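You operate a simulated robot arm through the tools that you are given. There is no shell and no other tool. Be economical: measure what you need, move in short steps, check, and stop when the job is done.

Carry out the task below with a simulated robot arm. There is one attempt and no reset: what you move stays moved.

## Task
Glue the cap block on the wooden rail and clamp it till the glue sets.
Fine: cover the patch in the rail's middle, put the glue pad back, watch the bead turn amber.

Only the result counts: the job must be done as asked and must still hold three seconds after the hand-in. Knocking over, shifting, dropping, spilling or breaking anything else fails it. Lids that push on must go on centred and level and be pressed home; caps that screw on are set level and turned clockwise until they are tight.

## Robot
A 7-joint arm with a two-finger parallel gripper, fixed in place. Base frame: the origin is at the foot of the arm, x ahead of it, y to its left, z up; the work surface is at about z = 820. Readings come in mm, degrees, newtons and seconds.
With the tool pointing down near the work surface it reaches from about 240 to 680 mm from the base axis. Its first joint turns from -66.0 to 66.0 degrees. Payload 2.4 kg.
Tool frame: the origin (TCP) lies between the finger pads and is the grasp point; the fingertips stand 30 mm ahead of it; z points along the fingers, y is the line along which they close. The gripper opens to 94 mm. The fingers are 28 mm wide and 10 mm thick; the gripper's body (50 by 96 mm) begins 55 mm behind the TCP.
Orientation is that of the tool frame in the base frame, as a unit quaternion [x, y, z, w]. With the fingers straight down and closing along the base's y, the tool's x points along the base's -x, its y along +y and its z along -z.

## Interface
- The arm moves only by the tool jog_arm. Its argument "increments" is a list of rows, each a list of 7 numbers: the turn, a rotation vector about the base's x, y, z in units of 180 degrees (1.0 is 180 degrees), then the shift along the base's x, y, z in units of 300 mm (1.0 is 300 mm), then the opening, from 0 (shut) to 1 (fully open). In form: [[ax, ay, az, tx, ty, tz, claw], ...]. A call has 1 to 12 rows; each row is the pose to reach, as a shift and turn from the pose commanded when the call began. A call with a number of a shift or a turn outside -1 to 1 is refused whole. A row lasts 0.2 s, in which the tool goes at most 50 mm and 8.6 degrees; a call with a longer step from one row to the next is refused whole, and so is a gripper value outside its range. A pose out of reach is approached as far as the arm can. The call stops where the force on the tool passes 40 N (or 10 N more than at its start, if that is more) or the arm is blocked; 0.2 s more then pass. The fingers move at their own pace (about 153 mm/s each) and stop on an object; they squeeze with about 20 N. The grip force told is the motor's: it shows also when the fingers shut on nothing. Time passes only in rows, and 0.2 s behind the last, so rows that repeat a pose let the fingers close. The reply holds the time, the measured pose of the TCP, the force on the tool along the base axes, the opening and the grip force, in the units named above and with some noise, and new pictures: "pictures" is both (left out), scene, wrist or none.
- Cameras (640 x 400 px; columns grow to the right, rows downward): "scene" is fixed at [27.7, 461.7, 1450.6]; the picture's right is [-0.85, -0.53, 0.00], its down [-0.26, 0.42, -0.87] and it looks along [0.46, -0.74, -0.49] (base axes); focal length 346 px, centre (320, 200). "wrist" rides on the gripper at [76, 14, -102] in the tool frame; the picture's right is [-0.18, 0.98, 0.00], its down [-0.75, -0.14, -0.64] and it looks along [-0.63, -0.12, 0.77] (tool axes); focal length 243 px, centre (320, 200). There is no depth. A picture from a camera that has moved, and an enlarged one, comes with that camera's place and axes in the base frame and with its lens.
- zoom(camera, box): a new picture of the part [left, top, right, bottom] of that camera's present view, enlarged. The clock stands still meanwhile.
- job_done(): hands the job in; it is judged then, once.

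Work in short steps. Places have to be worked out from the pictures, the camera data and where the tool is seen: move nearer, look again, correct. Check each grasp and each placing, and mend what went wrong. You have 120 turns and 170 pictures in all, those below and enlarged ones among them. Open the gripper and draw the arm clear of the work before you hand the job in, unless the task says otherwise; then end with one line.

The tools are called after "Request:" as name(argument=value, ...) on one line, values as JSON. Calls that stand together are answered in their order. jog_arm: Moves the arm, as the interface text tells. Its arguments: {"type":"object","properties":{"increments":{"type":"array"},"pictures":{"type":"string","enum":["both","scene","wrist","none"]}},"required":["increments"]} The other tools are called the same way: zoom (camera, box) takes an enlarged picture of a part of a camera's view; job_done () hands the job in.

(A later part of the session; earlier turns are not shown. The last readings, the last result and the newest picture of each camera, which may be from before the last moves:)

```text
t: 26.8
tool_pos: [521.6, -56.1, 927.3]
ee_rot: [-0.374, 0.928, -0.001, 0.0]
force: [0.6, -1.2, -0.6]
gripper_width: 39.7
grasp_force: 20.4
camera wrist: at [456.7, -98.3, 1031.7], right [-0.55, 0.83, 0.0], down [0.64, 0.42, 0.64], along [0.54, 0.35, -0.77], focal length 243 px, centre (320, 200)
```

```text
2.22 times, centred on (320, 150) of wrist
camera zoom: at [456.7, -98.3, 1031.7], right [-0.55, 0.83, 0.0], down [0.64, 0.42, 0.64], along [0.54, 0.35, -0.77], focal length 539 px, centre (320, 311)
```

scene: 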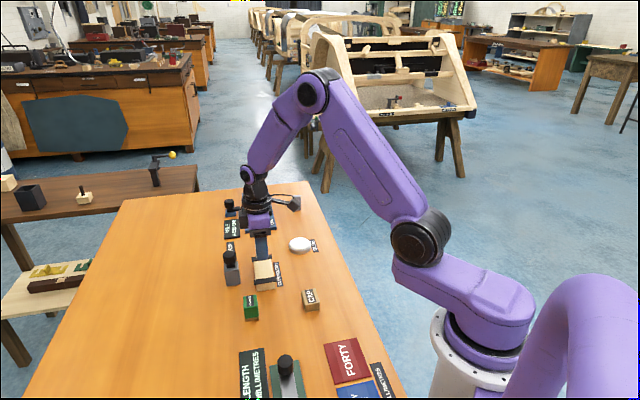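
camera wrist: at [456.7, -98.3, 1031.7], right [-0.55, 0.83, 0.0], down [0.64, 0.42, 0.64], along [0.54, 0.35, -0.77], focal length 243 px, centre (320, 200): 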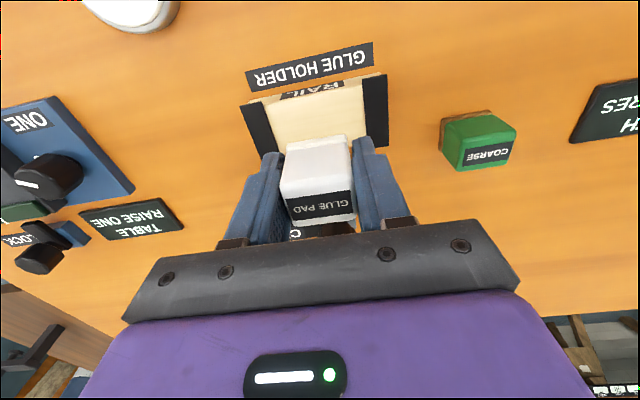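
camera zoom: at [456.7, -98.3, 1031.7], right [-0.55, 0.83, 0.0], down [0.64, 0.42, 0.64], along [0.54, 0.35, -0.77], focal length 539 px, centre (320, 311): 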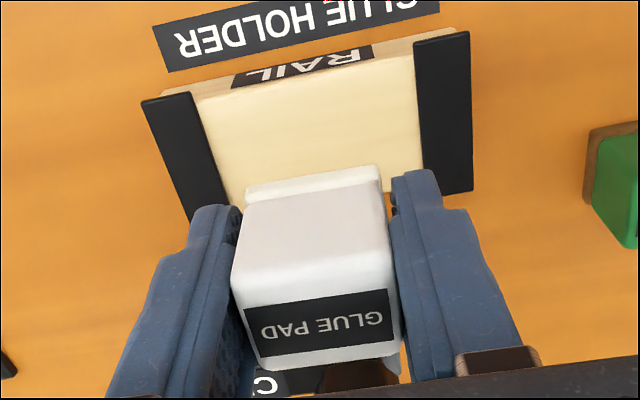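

The pad is over the rail, and the rail's middle reads (520,-58). The fingers clear the two black bars by about 6 mm each side. I'll correct the position and come down near contact.

Request:
jog_arm(increments=[[0, 0, 0, -0.003, -0.0067, -0.02, 0], [0, 0, 0, -0.003, -0.0067, -0.06, 0], [0, 0, 0, -0.003, -0.0067, -0.09, 0], [0, 0, 0, -0.003, -0.0067, -0.11, 0], [0, 0, 0, -0.003, -0.0067, -0.11, 0]])

Request:
zoom(camera="scene", box=[215, 235, 315, 305])

Request:
zoom(camera="wrist", box=[220, 60, 420, 240])

```text
t: 28.0
tool_pos: [521.2, -58.3, 895.6]
ee_rot: [-0.374, 0.927, 0.0, 0.001]
force: [0.5, 0.3, 0.5]
gripper_width: 39.6
grasp_force: 19.8
camera wrist: at [456.1, -100.8, 998.3], right [-0.55, 0.83, 0.0], down [0.64, 0.42, 0.64], along [0.54, 0.35, -0.77], focal length 243 px, centre (320, 200)
```

scene: 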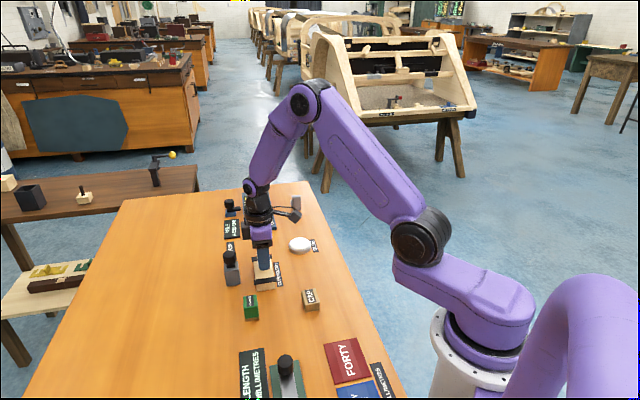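
wrist: 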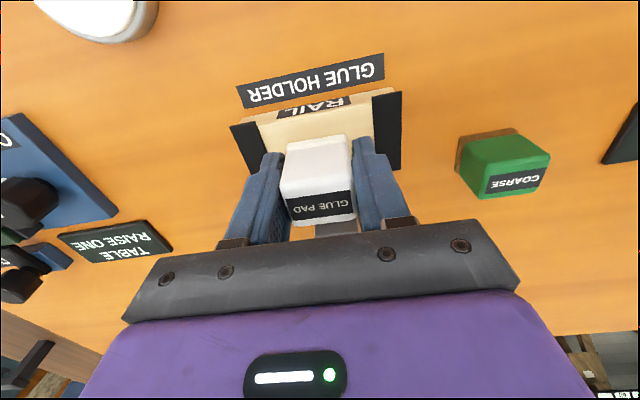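

```text
5.71 times, centred on (265, 270) of scene
camera zoom: at [27.7, 461.7, 1450.6], right [-0.85, -0.53, 0.0], down [-0.26, 0.42, -0.87], along [0.46, -0.74, -0.49], focal length 1975 px, centre (634, -200)
```

zoom: 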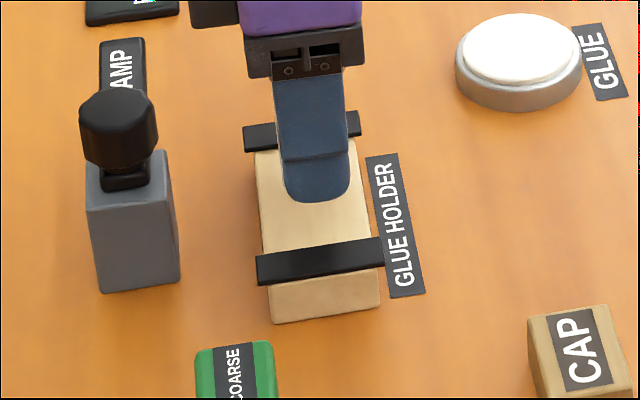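

```text
2.22 times, centred on (320, 150) of wrist
camera zoom: at [456.1, -100.8, 998.3], right [-0.55, 0.83, 0.0], down [0.64, 0.42, 0.64], along [0.54, 0.35, -0.77], focal length 539 px, centre (320, 311)
```

zoom: 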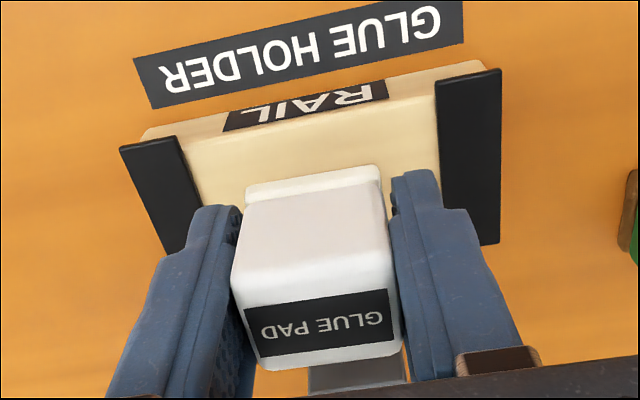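

Alignment looks good to within about 2 mm. I'll lower to contact gently.

Request:
jog_arm(increments=[[0, 0, 0, -0.003, -0.004, -0.01, 0], [0, 0, 0, -0.003, -0.004, -0.02, 0], [0, 0, 0, -0.003, -0.004, -0.026, 0], [0, 0, 0, -0.003, -0.004, -0.032, 0], [0, 0, 0, -0.003, -0.004, -0.032, 0]], pictures="none")

Request:
zoom(camera="wrist", box=[220, 60, 420, 240])

Request:
zoom(camera="scene", box=[215, 235, 315, 305])

```text
t: 29.2
tool_pos: [519.5, -58.6, 885.6]
ee_rot: [-0.375, 0.927, 0.001, 0.0]
force: [0.1, -0.7, 0.4]
gripper_width: 39.8
grasp_force: 19.6
```

```text
2.22 times, centred on (320, 150) of wrist
camera zoom: at [455.2, -101.6, 988.8], right [-0.55, 0.83, 0.0], down [0.64, 0.42, 0.64], along [0.54, 0.35, -0.77], focal length 539 px, centre (320, 311)
```

zoom: 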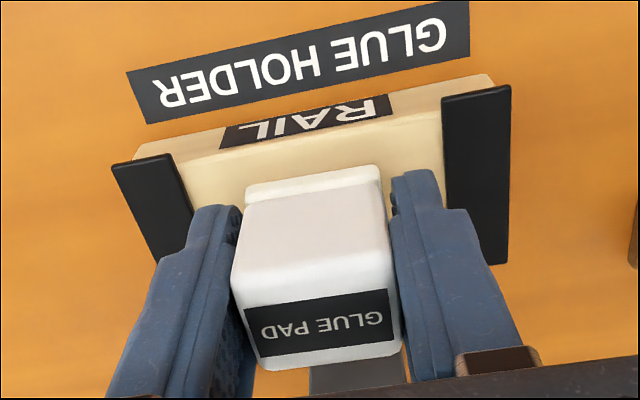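

```text
5.71 times, centred on (265, 270) of scene
camera zoom: at [27.7, 461.7, 1450.6], right [-0.85, -0.53, 0.0], down [-0.26, 0.42, -0.87], along [0.46, -0.74, -0.49], focal length 1975 px, centre (634, -200)
```

zoom: 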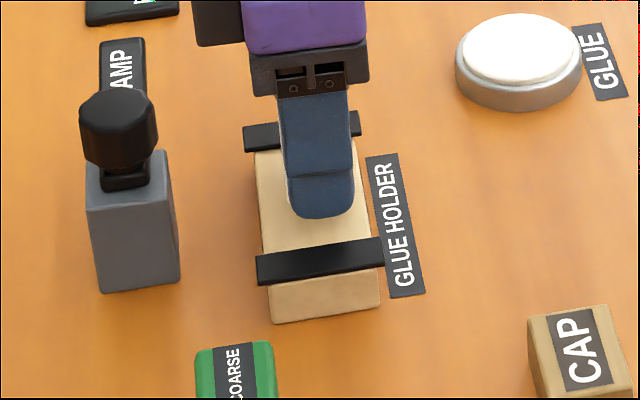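

Still no contact at a pad bottom of about 850. I'll continue down.

Request:
jog_arm(increments=[[0, 0, 0, 0.003, 0.003, -0.008, 0], [0, 0, 0, 0.003, 0.003, -0.016, 0], [0, 0, 0, 0.003, 0.003, -0.024, 0], [0, 0, 0, 0.003, 0.003, -0.032, 0], [0, 0, 0, 0.003, 0.003, -0.032, 0]], pictures="none")

Request:
zoom(camera="wrist", box=[220, 60, 420, 240])

Request:
zoom(camera="scene", box=[215, 235, 315, 305])

```text
t: 30.4
tool_pos: [521.4, -57.4, 874.8]
ee_rot: [-0.374, 0.927, 0.001, 0.001]
force: [-0.1, -0.6, -0.5]
gripper_width: 39.7
grasp_force: 19.6
```

```text
2.22 times, centred on (320, 150) of wrist
camera zoom: at [456.0, -100.4, 979.2], right [-0.55, 0.83, 0.0], down [0.64, 0.42, 0.64], along [0.54, 0.35, -0.77], focal length 539 px, centre (320, 311)
```

zoom: 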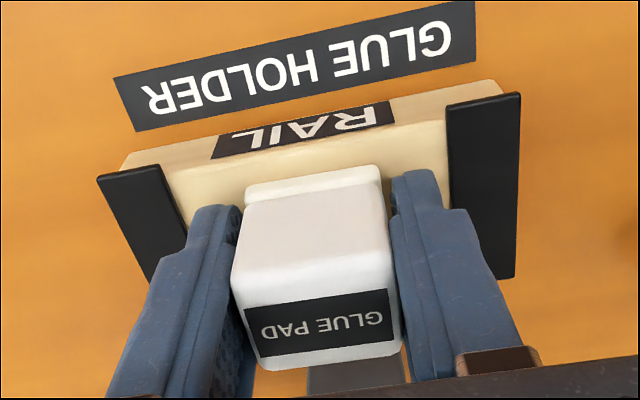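

```text
5.71 times, centred on (265, 270) of scene
camera zoom: at [27.7, 461.7, 1450.6], right [-0.85, -0.53, 0.0], down [-0.26, 0.42, -0.87], along [0.46, -0.74, -0.49], focal length 1975 px, centre (634, -200)
```

zoom: 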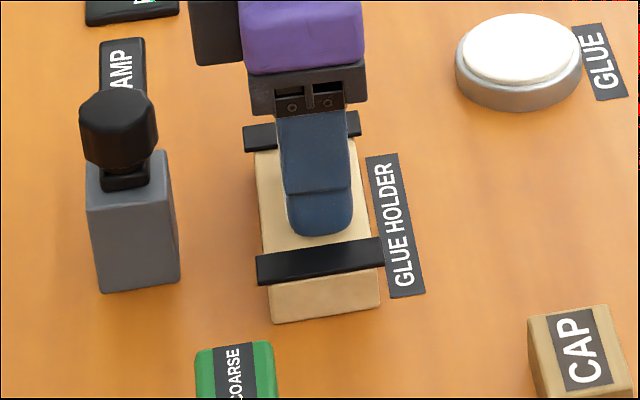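

Everything is centred to within about 2 mm. I'll keep lowering to contact.

Request:
jog_arm(increments=[[0, 0, 0, 0, 0, -0.006, 0], [0, 0, 0, 0, 0, -0.012, 0], [0, 0, 0, 0, 0, -0.018, 0], [0, 0, 0, 0, 0, -0.018, 0]], pictures="none")

```text
t: 31.1
tool_pos: [521.0, -58.7, 873.7]
ee_rot: [-0.376, 0.927, 0.0, 0.0]
force: [-3.0, 1.4, 7.7]
gripper_width: 39.6
grasp_force: 20.0
stopped in row 3: the force on the tool passed its limit (the readings are from after the stop); the commanded pose is now the measured one
```

Request:
zoom(camera="wrist", box=[220, 60, 420, 240])

Request:
zoom(camera="scene", box=[235, 245, 295, 295])

```text
2.22 times, centred on (320, 150) of wrist
camera zoom: at [456.5, -100.5, 977.5], right [-0.55, 0.83, 0.0], down [0.64, 0.42, 0.64], along [0.54, 0.35, -0.77], focal length 539 px, centre (320, 311)
```

zoom: 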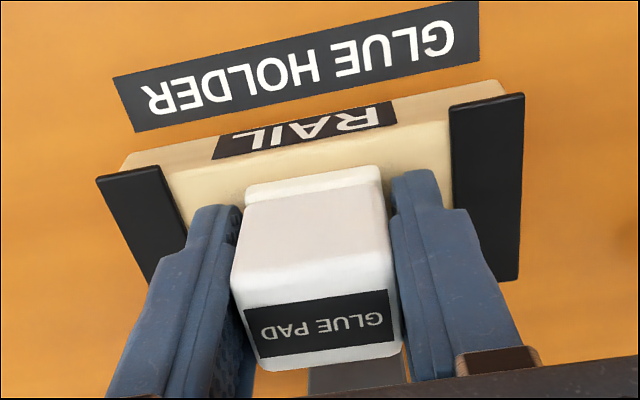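

```text
8.00 times, centred on (265, 270) of scene
camera zoom: at [27.5, 461.7, 1450.6], right [-0.85, -0.53, 0.0], down [-0.26, 0.42, -0.87], along [0.46, -0.74, -0.49], focal length 2764 px, centre (760, -360)
```

zoom: 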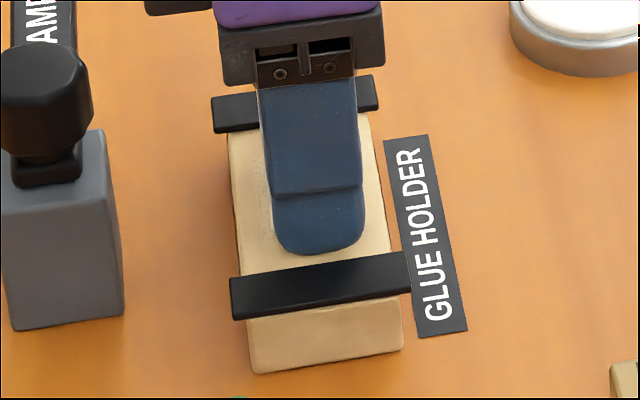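

Contact at 7.7 N with the pad on the rail and the fingers clear of the bars. I'll hold it briefly, press slightly, then lift and look at the patch.

Request:
jog_arm(increments=[[0, 0, 0, 0, 0, -0.004, 0], [0, 0, 0, 0, 0, -0.006, 0], [0, 0, 0, 0, 0, -0.006, 0]], pictures="none")

Request:
jog_arm(increments=[[0, 0, 0, 0, 0, 0.03, 0], [0, 0, 0, 0, 0, 0.07, 0], [0, 0, 0, 0, 0, 0.12, 0], [0, 0, 0, 0, 0, 0.18, 0], [0, 0, 0, 0, 0, 0.24, 0], [0, 0, 0, 0, 0, 0.3, 0], [0, 0, 0, 0.04, 0.04, 0.34, 0], [0, 0, 0, 0.09, 0.09, 0.36, 0], [0, 0, 0, 0.12, 0.12, 0.36, 0], [0, 0, 0, 0.12, 0.12, 0.36, 0]])

Request:
zoom(camera="wrist", box=[220, 0, 420, 160])

Request:
zoom(camera="scene", box=[235, 245, 295, 295])

```text
t: 31.7
tool_pos: [521.7, -57.9, 873.2]
ee_rot: [-0.375, 0.927, 0.0, 0.0]
force: [-3.0, 0.4, 8.1]
gripper_width: 39.8
grasp_force: 20.1
stopped in row 3: the force on the tool passed its limit (the readings are from after the stop); the commanded pose is now the measured one
```

```text
t: 33.9
tool_pos: [556.7, -22.9, 982.1]
ee_rot: [-0.375, 0.927, -0.001, 0.002]
force: [-0.1, -0.8, -0.6]
gripper_width: 39.6
grasp_force: 19.8
camera wrist: at [492.8, -64.8, 1085.0], right [-0.55, 0.83, 0.0], down [0.64, 0.42, 0.64], along [0.54, 0.35, -0.77], focal length 243 px, centre (320, 200)
```

scene: 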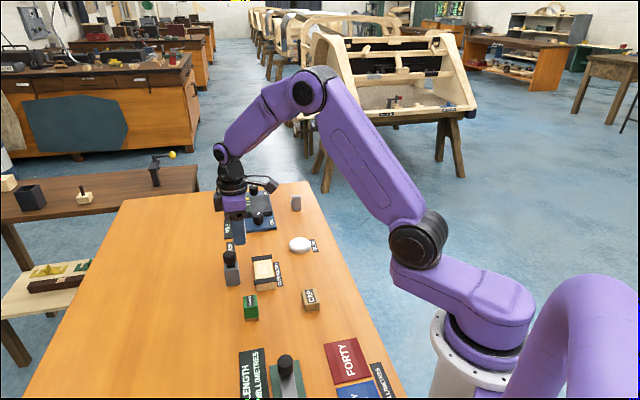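
wrist: 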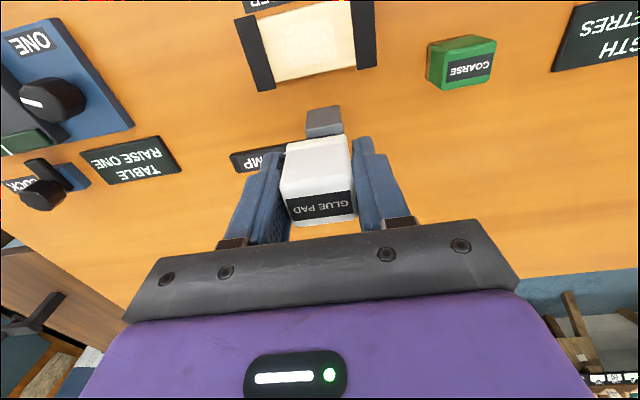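

```text
2.50 times, centred on (320, 80) of wrist
camera zoom: at [492.8, -64.8, 1085.0], right [-0.55, 0.83, 0.0], down [0.64, 0.42, 0.64], along [0.54, 0.35, -0.77], focal length 606 px, centre (320, 500)
```

zoom: 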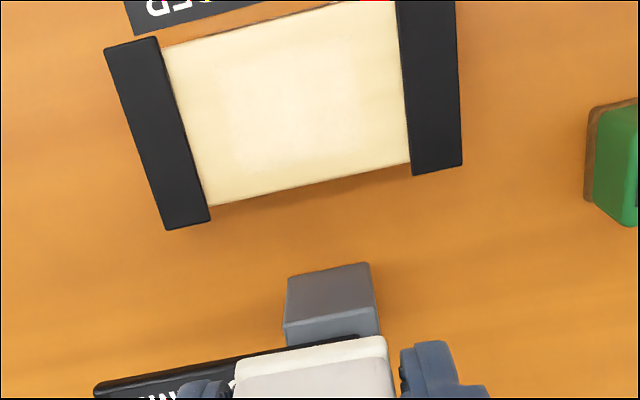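

```text
8.00 times, centred on (265, 270) of scene
camera zoom: at [27.7, 461.7, 1450.6], right [-0.85, -0.53, 0.0], down [-0.26, 0.42, -0.87], along [0.46, -0.74, -0.49], focal length 2764 px, centre (760, -360)
```

zoom: 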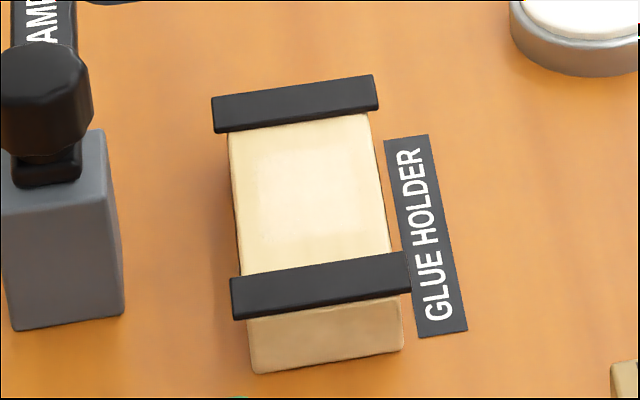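

A paler glue area shows in the middle of the rail, so I'll enlarge it.

Request:
zoom(camera="scene", box=[258, 256, 290, 282])

Request:
zoom(camera="wrist", box=[250, 0, 370, 90])

```text
15.38 times, centred on (274, 269) of scene
camera zoom: at [27.7, 461.7, 1450.6], right [-0.85, -0.53, 0.0], down [-0.26, 0.42, -0.87], along [0.46, -0.74, -0.49], focal length 5316 px, centre (1028, -862)
```

zoom: 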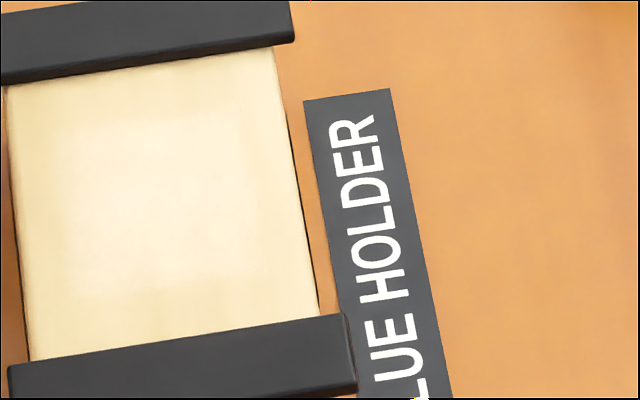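

```text
4.44 times, centred on (310, 45) of wrist
camera zoom: at [492.8, -64.8, 1085.0], right [-0.55, 0.83, 0.0], down [0.64, 0.42, 0.64], along [0.54, 0.35, -0.77], focal length 1078 px, centre (364, 889)
```

zoom: 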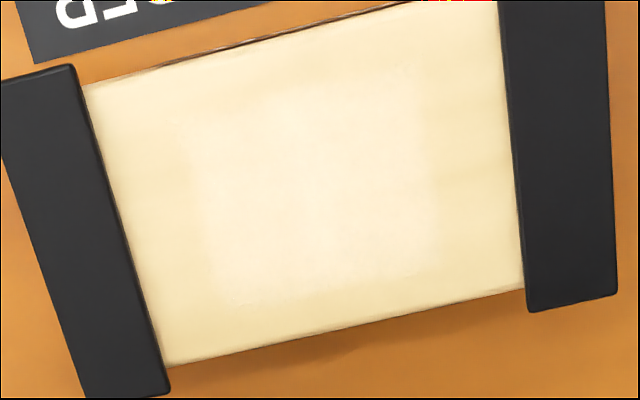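

The glue print is about 40 mm wide, centred lengthwise and 2–3 mm toward the clamp side. To be sure the patch is covered, I'll do a second light print shifted to the other side.

Request:
jog_arm(increments=[[0, 0, 0, -0.04, -0.04, -0.02, 0], [0, 0, 0, -0.09, -0.09, -0.06, 0], [0, 0, 0, -0.13, -0.133, -0.12, 0], [0, 0, 0, -0.13, -0.133, -0.19, 0], [0, 0, 0, -0.13, -0.133, -0.25, 0], [0, 0, 0, -0.13, -0.133, -0.3, 0], [0, 0, 0, -0.13, -0.133, -0.33, 0], [0, 0, 0, -0.13, -0.133, -0.345, 0], [0, 0, 0, -0.13, -0.133, -0.352, 0], [0, 0, 0, -0.13, -0.133, -0.357, 0], [0, 0, 0, -0.13, -0.133, -0.361, 0], [0, 0, 0, -0.13, -0.133, -0.363, 0]], pictures="none")

```text
t: 36.5
tool_pos: [518.9, -61.6, 873.9]
ee_rot: [-0.375, 0.927, -0.001, 0.001]
force: [-8.1, 2.5, 32.8]
gripper_width: 39.6
grasp_force: 19.9
```

Firm contact at 33 N. I'll lift and look again.

Request:
jog_arm(increments=[[0, 0, 0, 0, 0, 0.03, 0], [0, 0, 0, 0, 0, 0.07, 0], [0, 0, 0, 0, 0, 0.12, 0], [0, 0, 0, 0, 0, 0.18, 0], [0, 0, 0, 0, 0, 0.24, 0], [0, 0, 0, 0, 0, 0.3, 0], [0, 0, 0, 0.04, 0.04, 0.34, 0], [0, 0, 0, 0.09, 0.09, 0.36, 0], [0, 0, 0, 0.12, 0.12, 0.36, 0], [0, 0, 0, 0.12, 0.12, 0.36, 0]], pictures="wrist")

Request:
zoom(camera="wrist", box=[250, 0, 370, 90])

Request:
zoom(camera="scene", box=[251, 254, 283, 280])

```text
t: 38.7
tool_pos: [556.5, -26.5, 981.0]
ee_rot: [-0.375, 0.927, -0.001, 0.001]
force: [0.1, -0.2, -0.2]
gripper_width: 39.7
grasp_force: 19.9
camera wrist: at [490.8, -68.0, 1084.6], right [-0.55, 0.83, 0.0], down [0.64, 0.42, 0.64], along [0.54, 0.35, -0.77], focal length 243 px, centre (320, 200)
```

wrist: 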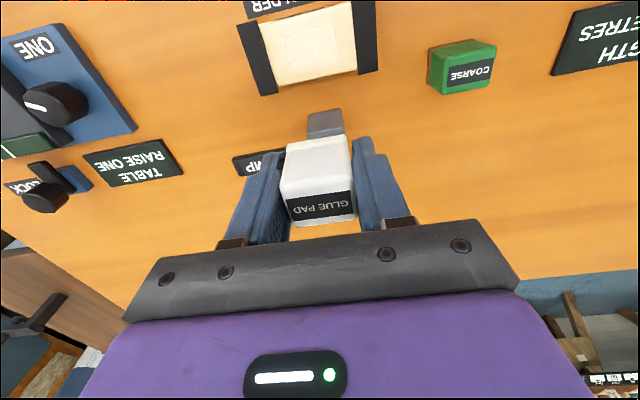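

```text
4.44 times, centred on (310, 45) of wrist
camera zoom: at [490.8, -68.0, 1084.6], right [-0.55, 0.83, 0.0], down [0.64, 0.42, 0.64], along [0.54, 0.35, -0.77], focal length 1078 px, centre (364, 889)
```

zoom: 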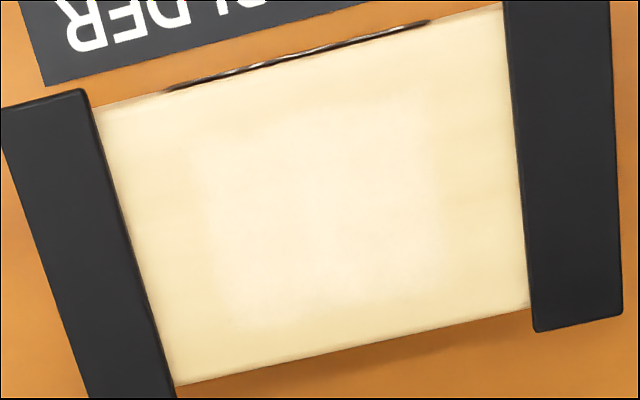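

```text
15.38 times, centred on (267, 267) of scene
camera zoom: at [27.7, 461.7, 1450.6], right [-0.85, -0.53, 0.0], down [-0.26, 0.42, -0.87], along [0.46, -0.74, -0.49], focal length 5316 px, centre (1135, -831)
```

zoom: 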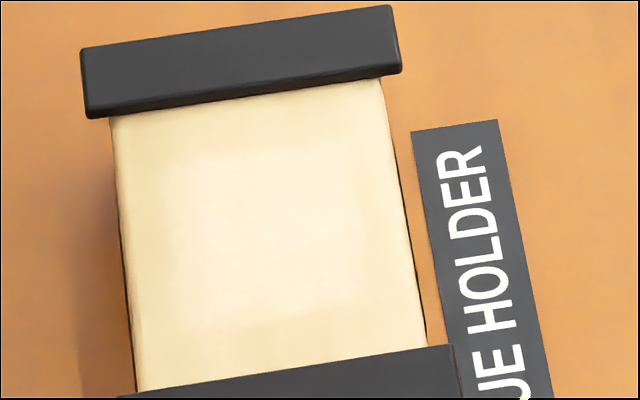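

The glue now covers the rail's middle. I'll carry the pad back to its original spot at (413,-139).

Request:
jog_arm(increments=[[0, 0, 0, -0.03, -0.024, 0, 0], [0, 0, 0, -0.08, -0.064, 0, 0], [0, 0, 0, -0.14, -0.112, 0, 0], [0, 0, 0, -0.2, -0.16, 0, 0], [0, 0, 0, -0.26, -0.208, -0.03, 0], [0, 0, 0, -0.32, -0.256, -0.07, 0], [0, 0, 0, -0.38, -0.304, -0.11, 0], [0, 0, 0, -0.43, -0.344, -0.16, 0], [0, 0, 0, -0.46, -0.368, -0.21, 0], [0, 0, 0, -0.471, -0.377, -0.26, 0], [0, 0, 0, -0.471, -0.377, -0.3, 0], [0, 0, 0, -0.471, -0.377, -0.34, 0]])

Request:
zoom(camera="scene", box=[260, 210, 360, 290])

```text
t: 41.3
tool_pos: [413.6, -139.8, 879.8]
ee_rot: [-0.375, 0.927, 0.0, 0.002]
force: [-0.1, -0.6, 0.4]
gripper_width: 39.4
grasp_force: 20.1
camera wrist: at [349.1, -181.4, 982.9], right [-0.55, 0.83, 0.0], down [0.64, 0.42, 0.64], along [0.54, 0.35, -0.77], focal length 243 px, centre (320, 200)
```

scene: 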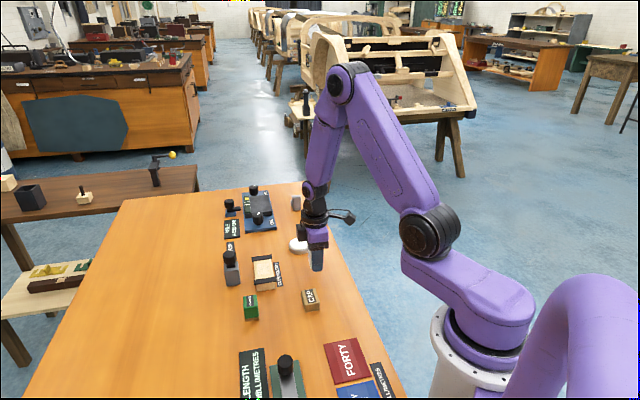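
wrist: 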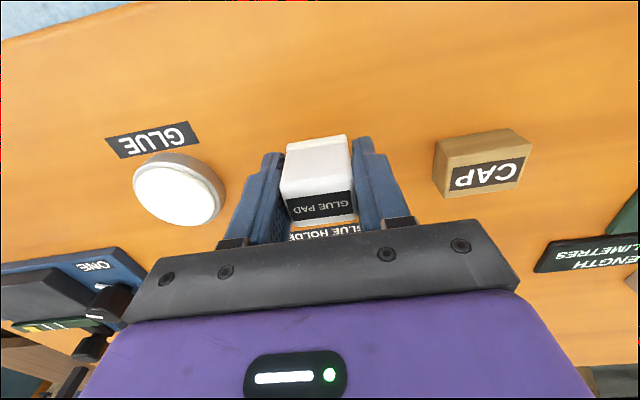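

```text
5.00 times, centred on (310, 250) of scene
camera zoom: at [27.7, 461.7, 1450.6], right [-0.85, -0.53, 0.0], down [-0.26, 0.42, -0.87], along [0.46, -0.74, -0.49], focal length 1728 px, centre (370, -50)
```

zoom: 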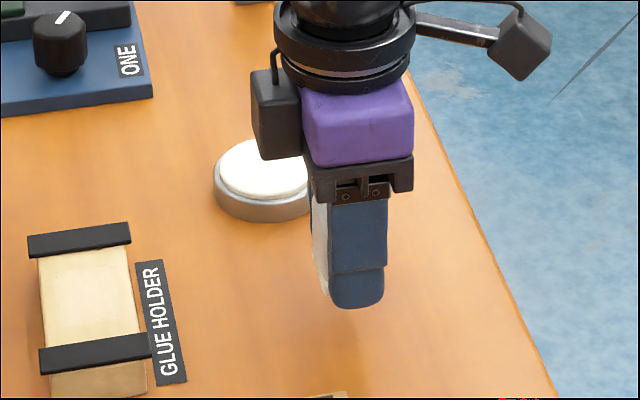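

I'm over the original spot, so I'll lower it to the table.

Request:
jog_arm(increments=[[0, 0, 0, 0, 0, -0.03, 0], [0, 0, 0, 0, 0, -0.055, 0], [0, 0, 0, 0, 0, -0.07, 0], [0, 0, 0, 0, 0, -0.076, 0], [0, 0, 0, 0, 0, -0.08, 0], [0, 0, 0, 0, 0, -0.08, 0]], pictures="none")

```text
t: 42.7
tool_pos: [412.9, -138.4, 854.5]
ee_rot: [-0.376, 0.927, 0.0, 0.001]
force: [-1.7, 0.2, -0.3]
gripper_width: 39.7
grasp_force: 19.8
```

Request:
jog_arm(increments=[[0, 0, 0, 0, 0, -0.004, 0], [0, 0, 0, 0, 0, -0.008, 0], [0, 0, 0, 0, 0, -0.008, 0]], pictures="none")

Request:
zoom(camera="wrist", box=[220, 60, 420, 240])

```text
t: 43.5
tool_pos: [413.0, -139.7, 852.5]
ee_rot: [-0.375, 0.927, 0.0, 0.001]
force: [0.2, 0.4, -0.4]
gripper_width: 39.9
grasp_force: 19.9
```

```text
2.22 times, centred on (320, 150) of wrist
camera zoom: at [348.2, -181.6, 955.4], right [-0.55, 0.83, 0.0], down [0.64, 0.42, 0.64], along [0.54, 0.35, -0.77], focal length 539 px, centre (320, 311)
```

zoom: 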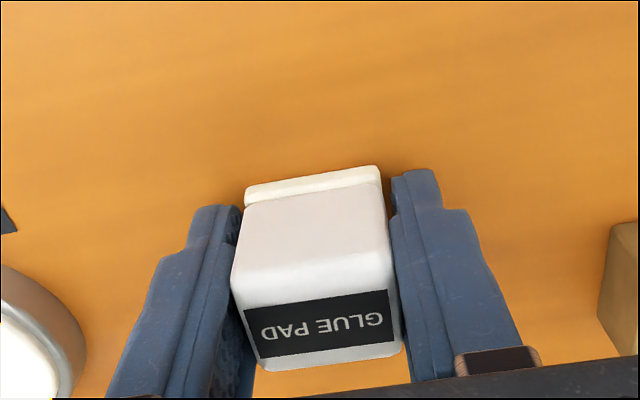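

Request:
jog_arm(increments=[[0, 0, 0, 0, 0, -0.003, 0], [0, 0, 0, 0, 0, -0.006, 0], [0, 0, 0, 0, 0, -0.006, 0]], pictures="none")

Request:
zoom(camera="scene", box=[280, 240, 350, 290])

```text
t: 44.3
tool_pos: [412.1, -139.7, 850.3]
ee_rot: [-0.375, 0.927, 0.0, 0.001]
force: [0.2, -0.4, -0.3]
gripper_width: 39.6
grasp_force: 20.1
```

```text
8.00 times, centred on (315, 265) of scene
camera zoom: at [27.7, 461.7, 1450.6], right [-0.85, -0.53, 0.0], down [-0.26, 0.42, -0.87], along [0.46, -0.74, -0.49], focal length 2764 px, centre (360, -320)
```

zoom: 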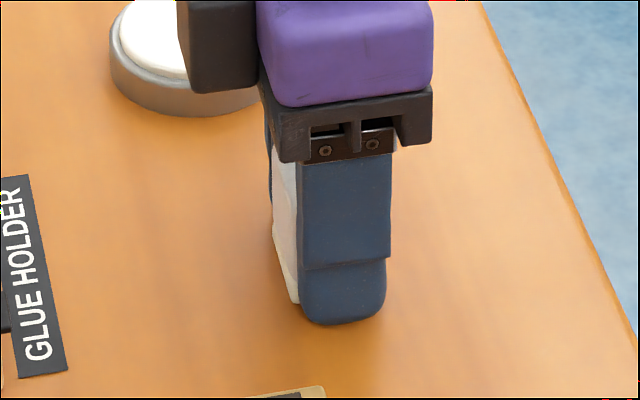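

The fingertips are virtually at the table and the pad base is within a millimetre or two, so I'll release it here and rise straight up.

Request:
jog_arm(increments=[[0, 0, 0, 0, 0, 0, 0.5], [0, 0, 0, 0, 0, 0, 0.7], [0, 0, 0, 0, 0, 0, 1], [0, 0, 0, 0, 0, 0.05, 1], [0, 0, 0, 0, 0, 0.15, 1], [0, 0, 0, 0, 0, 0.28, 1], [0, 0, 0, 0, 0, 0.28, 1]])

Request:
zoom(camera="wrist", box=[220, 60, 420, 240])

Request:
zoom(camera="scene", box=[280, 240, 350, 290])

```text
t: 45.9
tool_pos: [412.1, -138.7, 935.1]
ee_rot: [-0.375, 0.927, -0.001, 0.0]
force: [-1.1, 1.3, 0.2]
gripper_width: 93.9
grasp_force: 0.0
camera wrist: at [347.3, -180.9, 1039.2], right [-0.55, 0.83, 0.0], down [0.64, 0.42, 0.64], along [0.54, 0.35, -0.77], focal length 243 px, centre (320, 200)
```

scene: 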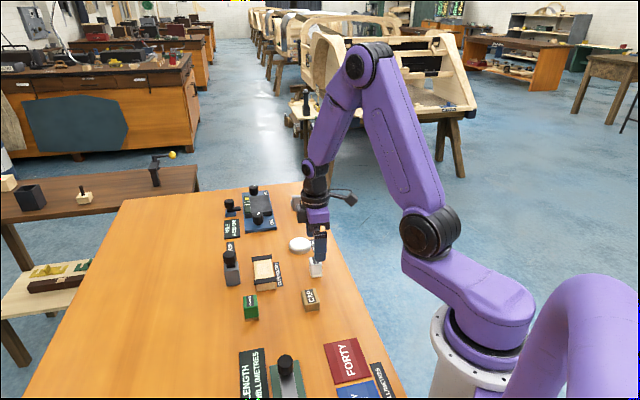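
wrist: 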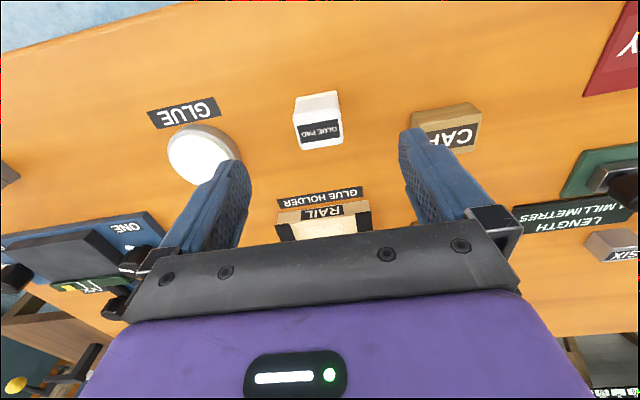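

```text
2.22 times, centred on (320, 150) of wrist
camera zoom: at [347.3, -180.9, 1039.2], right [-0.55, 0.83, 0.0], down [0.64, 0.42, 0.64], along [0.54, 0.35, -0.77], focal length 539 px, centre (320, 311)
```

zoom: 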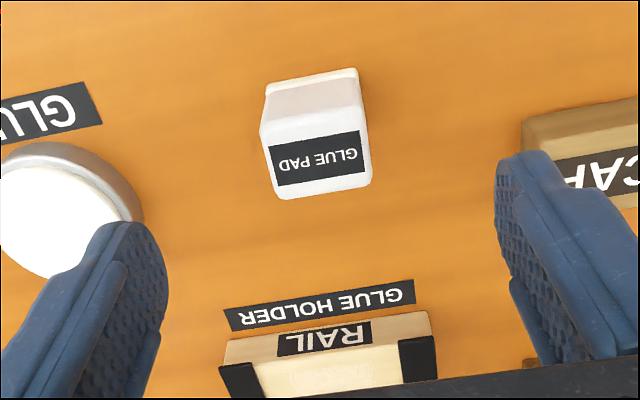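

```text
8.00 times, centred on (315, 265) of scene
camera zoom: at [27.7, 461.7, 1450.6], right [-0.85, -0.53, 0.0], down [-0.26, 0.42, -0.87], along [0.46, -0.74, -0.49], focal length 2764 px, centre (360, -320)
```

zoom: 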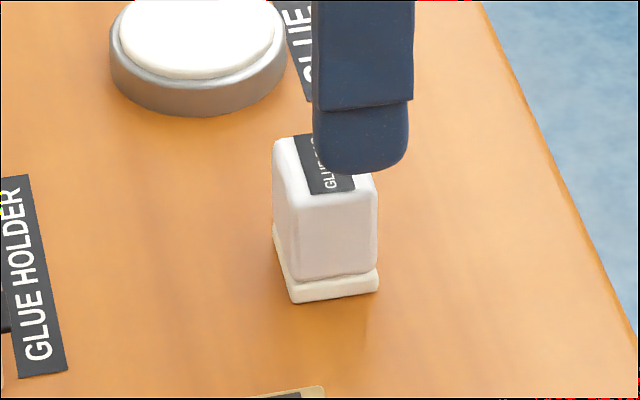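

The pad is back within about 2 mm of its start and stands upright. Next is the cap, at about (364,-40), so I'll hover over it to measure size and orientation.

Request:
jog_arm(increments=[[0, 0, 0, -0.03, 0.06, 0.04, 1], [0, 0, 0, -0.08, 0.17, 0.04, 1], [0, 0, 0, -0.13, 0.27, 0.04, 1], [0, 0, 0, -0.16, 0.33, 0.04, 1], [0, 0, 0, -0.16, 0.33, 0.04, 1]])

Request:
zoom(camera="wrist", box=[220, 60, 420, 240])

Request:
zoom(camera="scene", box=[275, 270, 345, 320])

```text
t: 47.1
tool_pos: [365.1, -37.6, 945.0]
ee_rot: [-0.375, 0.927, -0.001, 0.001]
force: [-0.1, -0.6, -0.2]
gripper_width: 94.1
grasp_force: 0.0
camera wrist: at [300.5, -80.9, 1049.7], right [-0.55, 0.83, 0.0], down [0.64, 0.42, 0.64], along [0.54, 0.35, -0.77], focal length 243 px, centre (320, 200)
```

scene: 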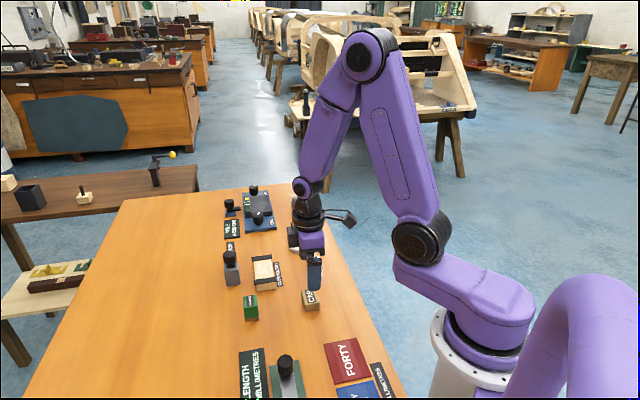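
wrist: 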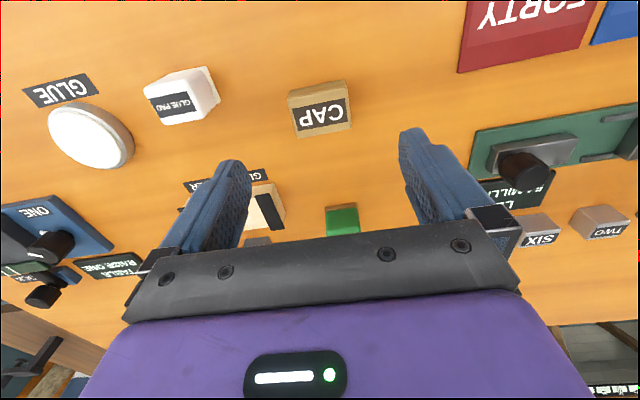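

```text
2.22 times, centred on (320, 150) of wrist
camera zoom: at [300.5, -80.9, 1049.7], right [-0.55, 0.83, 0.0], down [0.64, 0.42, 0.64], along [0.54, 0.35, -0.77], focal length 539 px, centre (320, 311)
```

zoom: 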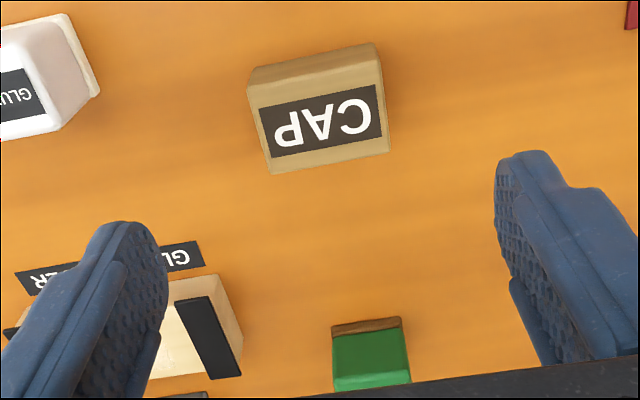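

```text
8.00 times, centred on (310, 295) of scene
camera zoom: at [27.7, 461.7, 1450.6], right [-0.85, -0.53, 0.0], down [-0.26, 0.42, -0.87], along [0.46, -0.74, -0.49], focal length 2764 px, centre (400, -560)
```

zoom: 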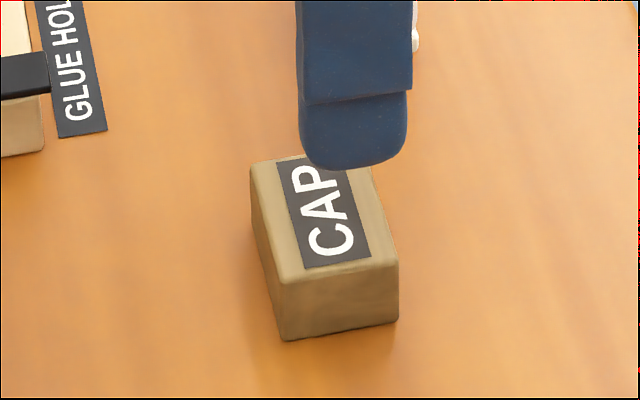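

The cap is about 47 × 34 mm and roughly 33 mm tall, square to the fingers and at about (363.5,-40). I'll descend so the fingertips stop about 14 mm above its bottom, which keeps them above the rail bars later, and grip.

Request:
jog_arm(increments=[[0, 0, 0, -0.004, -0.004, -0.06, 1], [0, 0, 0, -0.004, -0.004, -0.14, 1], [0, 0, 0, -0.004, -0.004, -0.22, 1], [0, 0, 0, -0.004, -0.004, -0.27, 1], [0, 0, 0, -0.004, -0.004, -0.27, 1], [0, 0, 0, -0.004, -0.004, -0.27, 0.4], [0, 0, 0, -0.004, -0.004, -0.27, 0], [0, 0, 0, -0.004, -0.004, -0.27, 0], [0, 0, 0, -0.004, -0.004, -0.27, 0], [0, 0, 0, -0.004, -0.004, -0.27, 0]])

Request:
zoom(camera="wrist", box=[220, 60, 420, 240])

Request:
zoom(camera="scene", box=[275, 270, 345, 320])

```text
t: 49.3
tool_pos: [363.4, -41.4, 864.5]
ee_rot: [-0.376, 0.927, -0.001, 0.001]
force: [0.0, 0.5, -0.5]
gripper_width: 48.9
grasp_force: 19.4
camera wrist: at [299.5, -83.5, 968.3], right [-0.55, 0.83, 0.0], down [0.64, 0.42, 0.64], along [0.54, 0.35, -0.77], focal length 243 px, centre (320, 200)
```

scene: 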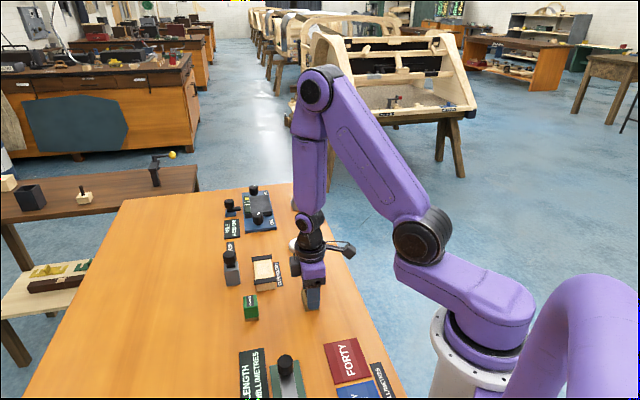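
wrist: 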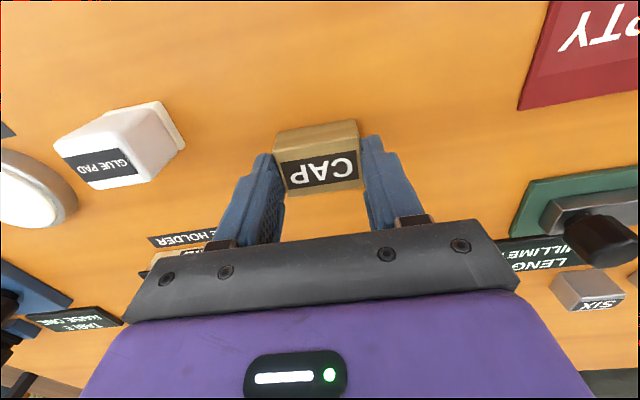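

```text
2.22 times, centred on (320, 150) of wrist
camera zoom: at [299.5, -83.5, 968.3], right [-0.55, 0.83, 0.0], down [0.64, 0.42, 0.64], along [0.54, 0.35, -0.77], focal length 539 px, centre (320, 311)
```

zoom: 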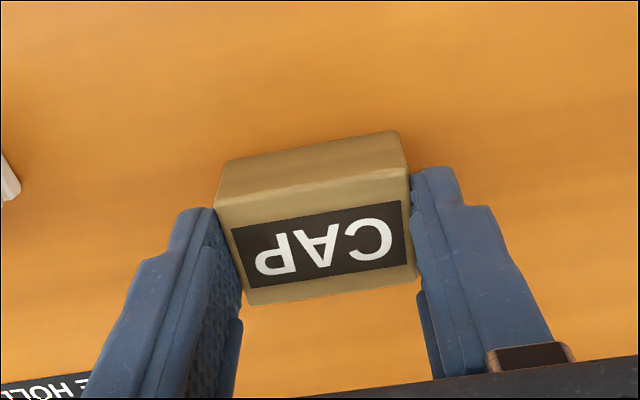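

```text
8.00 times, centred on (310, 295) of scene
camera zoom: at [27.7, 461.7, 1450.6], right [-0.85, -0.53, 0.0], down [-0.26, 0.42, -0.87], along [0.46, -0.74, -0.49], focal length 2764 px, centre (400, -560)
```

zoom: 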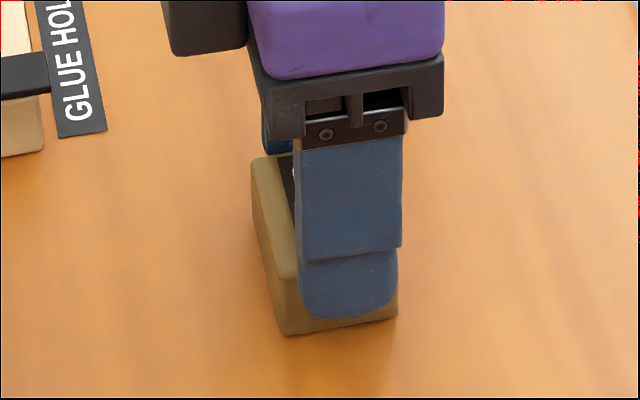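

The cap is gripped at 48.9 mm and centred in the fingers. I'll lift it and carry it slowly above the rail at about (522,-57).

Request:
jog_arm(increments=[[0, 0, 0, 0, 0, 0.02, 0], [0, 0, 0, 0, 0, 0.06, 0], [0, 0, 0, 0, 0, 0.11, 0], [0, 0, 0, 0.02, 0, 0.16, 0], [0, 0, 0, 0.06, -0.006, 0.2, 0], [0, 0, 0, 0.13, -0.013, 0.22, 0], [0, 0, 0, 0.2, -0.02, 0.22, 0], [0, 0, 0, 0.27, -0.027, 0.22, 0], [0, 0, 0, 0.34, -0.035, 0.22, 0], [0, 0, 0, 0.41, -0.043, 0.22, 0], [0, 0, 0, 0.48, -0.05, 0.22, 0], [0, 0, 0, 0.527, -0.053, 0.22, 0]])

Request:
zoom(camera="wrist", box=[220, 60, 420, 240])

Request:
zoom(camera="scene", box=[225, 235, 309, 295])

```text
t: 51.9
tool_pos: [521.7, -57.4, 931.2]
ee_rot: [-0.375, 0.927, 0.0, 0.001]
force: [-0.4, -0.1, 0.0]
gripper_width: 48.8
grasp_force: 20.0
camera wrist: at [456.8, -99.5, 1034.7], right [-0.55, 0.83, 0.0], down [0.64, 0.42, 0.64], along [0.54, 0.35, -0.77], focal length 243 px, centre (320, 200)
```

scene: 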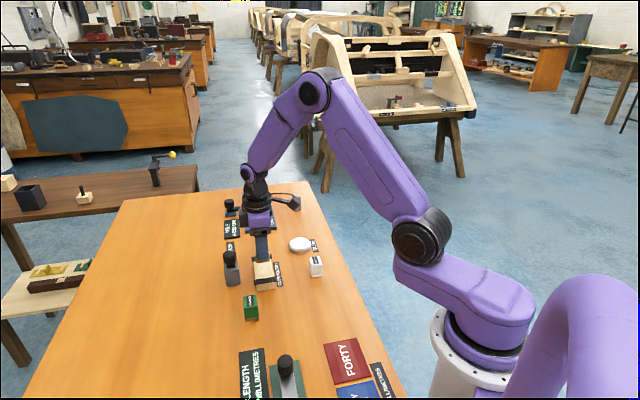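
wrist: 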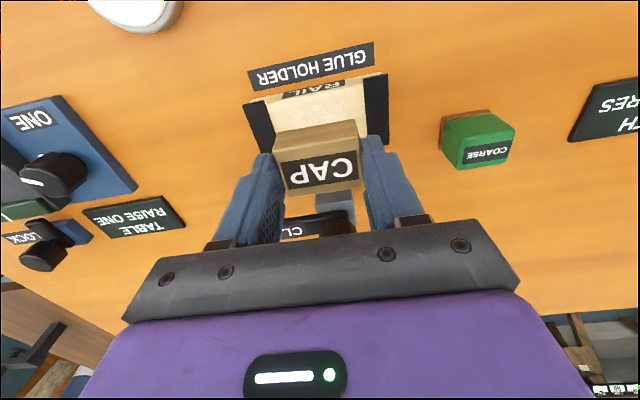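

```text
2.22 times, centred on (320, 150) of wrist
camera zoom: at [456.8, -99.5, 1034.7], right [-0.55, 0.83, 0.0], down [0.64, 0.42, 0.64], along [0.54, 0.35, -0.77], focal length 539 px, centre (320, 311)
```

zoom: 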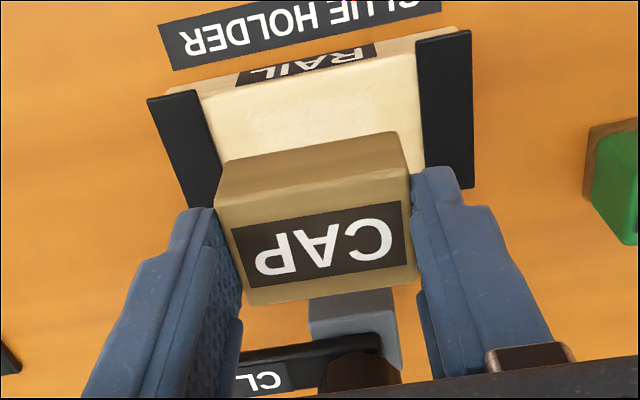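

```text
6.67 times, centred on (267, 265) of scene
camera zoom: at [27.7, 461.7, 1450.6], right [-0.85, -0.53, 0.0], down [-0.26, 0.42, -0.87], along [0.46, -0.74, -0.49], focal length 2304 px, centre (673, -233)
```

zoom: 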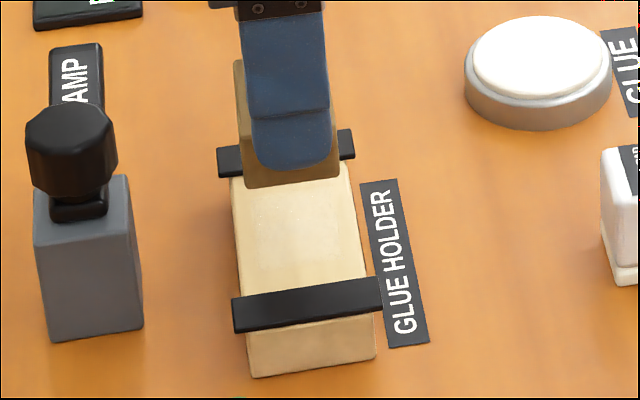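

Relative to the rail, the cap is centred within about 1 mm both ways. I'll lower it near contact.

Request:
jog_arm(increments=[[0, 0, 0, 0, 0, -0.03, 0], [0, 0, 0, 0, 0, -0.07, 0], [0, 0, 0, 0, 0, -0.11, 0], [0, 0, 0, 0, 0, -0.135, 0], [0, 0, 0, 0, 0, -0.145, 0], [0, 0, 0, 0, 0, -0.145, 0]], pictures="none")

Request:
zoom(camera="wrist", box=[220, 60, 420, 240])

Request:
zoom(camera="scene", box=[225, 235, 309, 295])

```text
t: 53.3
tool_pos: [520.7, -57.3, 889.0]
ee_rot: [-0.376, 0.927, -0.001, 0.002]
force: [-4.7, -0.5, 15.1]
gripper_width: 48.8
grasp_force: 19.7
```

```text
2.22 times, centred on (320, 150) of wrist
camera zoom: at [457.1, -99.5, 991.8], right [-0.55, 0.83, 0.0], down [0.64, 0.42, 0.64], along [0.54, 0.35, -0.77], focal length 539 px, centre (320, 311)
```

zoom: 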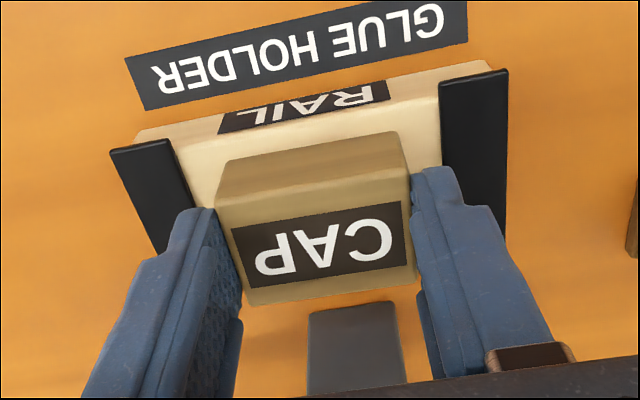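

```text
6.67 times, centred on (267, 265) of scene
camera zoom: at [27.3, 461.7, 1450.6], right [-0.85, -0.53, 0.0], down [-0.26, 0.42, -0.87], along [0.46, -0.74, -0.49], focal length 2304 px, centre (673, -233)
```

zoom: 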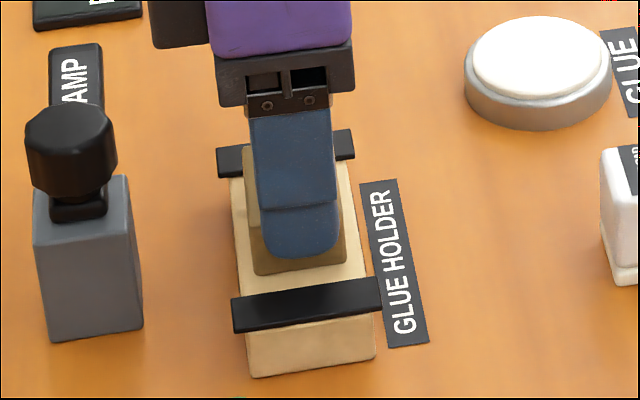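

The cap is seated on the rail at 15 N and centred in the picture. I'll ease the press and open slightly, then rise straight up.

Request:
jog_arm(increments=[[0, 0, 0, 0, 0, 0.003, 0], [0, 0, 0, 0, 0, 0.003, 0.6], [0, 0, 0, 0, 0, 0.003, 0.7], [0, 0, 0, 0, 0, 0.003, 0.7], [0, 0, 0, 0, 0, 0.03, 0.7], [0, 0, 0, 0, 0, 0.08, 0.7], [0, 0, 0, 0, 0, 0.16, 0.7], [0, 0, 0, 0, 0, 0.26, 0.7], [0, 0, 0, 0, 0, 0.33, 0.8], [0, 0, 0, 0, 0, 0.33, 0.8]])

Request:
zoom(camera="wrist", box=[220, 60, 420, 240])

Request:
zoom(camera="scene", box=[215, 235, 299, 295])

```text
t: 55.5
tool_pos: [521.5, -56.6, 988.2]
ee_rot: [-0.374, 0.927, -0.001, 0.001]
force: [-0.1, 0.0, -0.3]
gripper_width: 75.2
grasp_force: 0.1
camera wrist: at [456.2, -98.2, 1091.3], right [-0.55, 0.83, 0.0], down [0.64, 0.42, 0.64], along [0.54, 0.35, -0.77], focal length 243 px, centre (320, 200)
```

scene: 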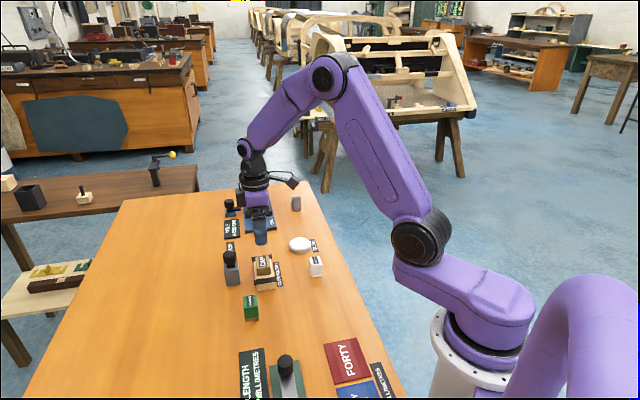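
wrist: 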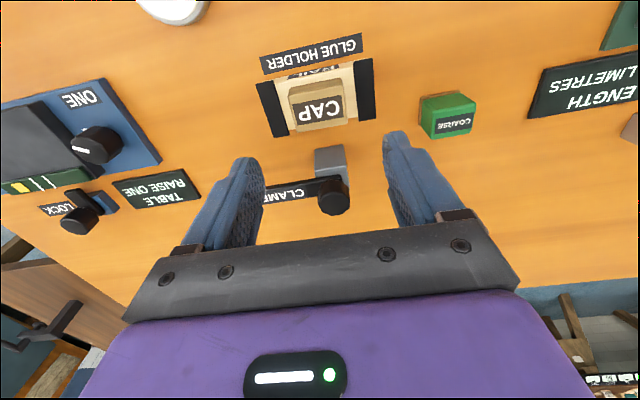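

```text
2.22 times, centred on (320, 150) of wrist
camera zoom: at [456.2, -98.2, 1091.3], right [-0.55, 0.83, 0.0], down [0.64, 0.42, 0.64], along [0.54, 0.35, -0.77], focal length 539 px, centre (320, 311)
```

zoom: 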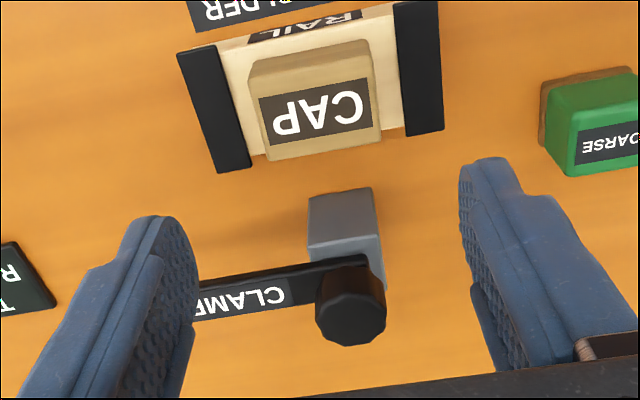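

```text
6.67 times, centred on (257, 265) of scene
camera zoom: at [27.7, 461.7, 1450.6], right [-0.85, -0.53, 0.0], down [-0.26, 0.42, -0.87], along [0.46, -0.74, -0.49], focal length 2304 px, centre (740, -233)
```

zoom: 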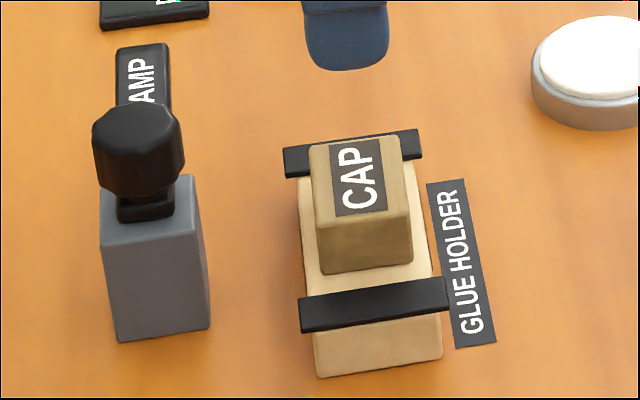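

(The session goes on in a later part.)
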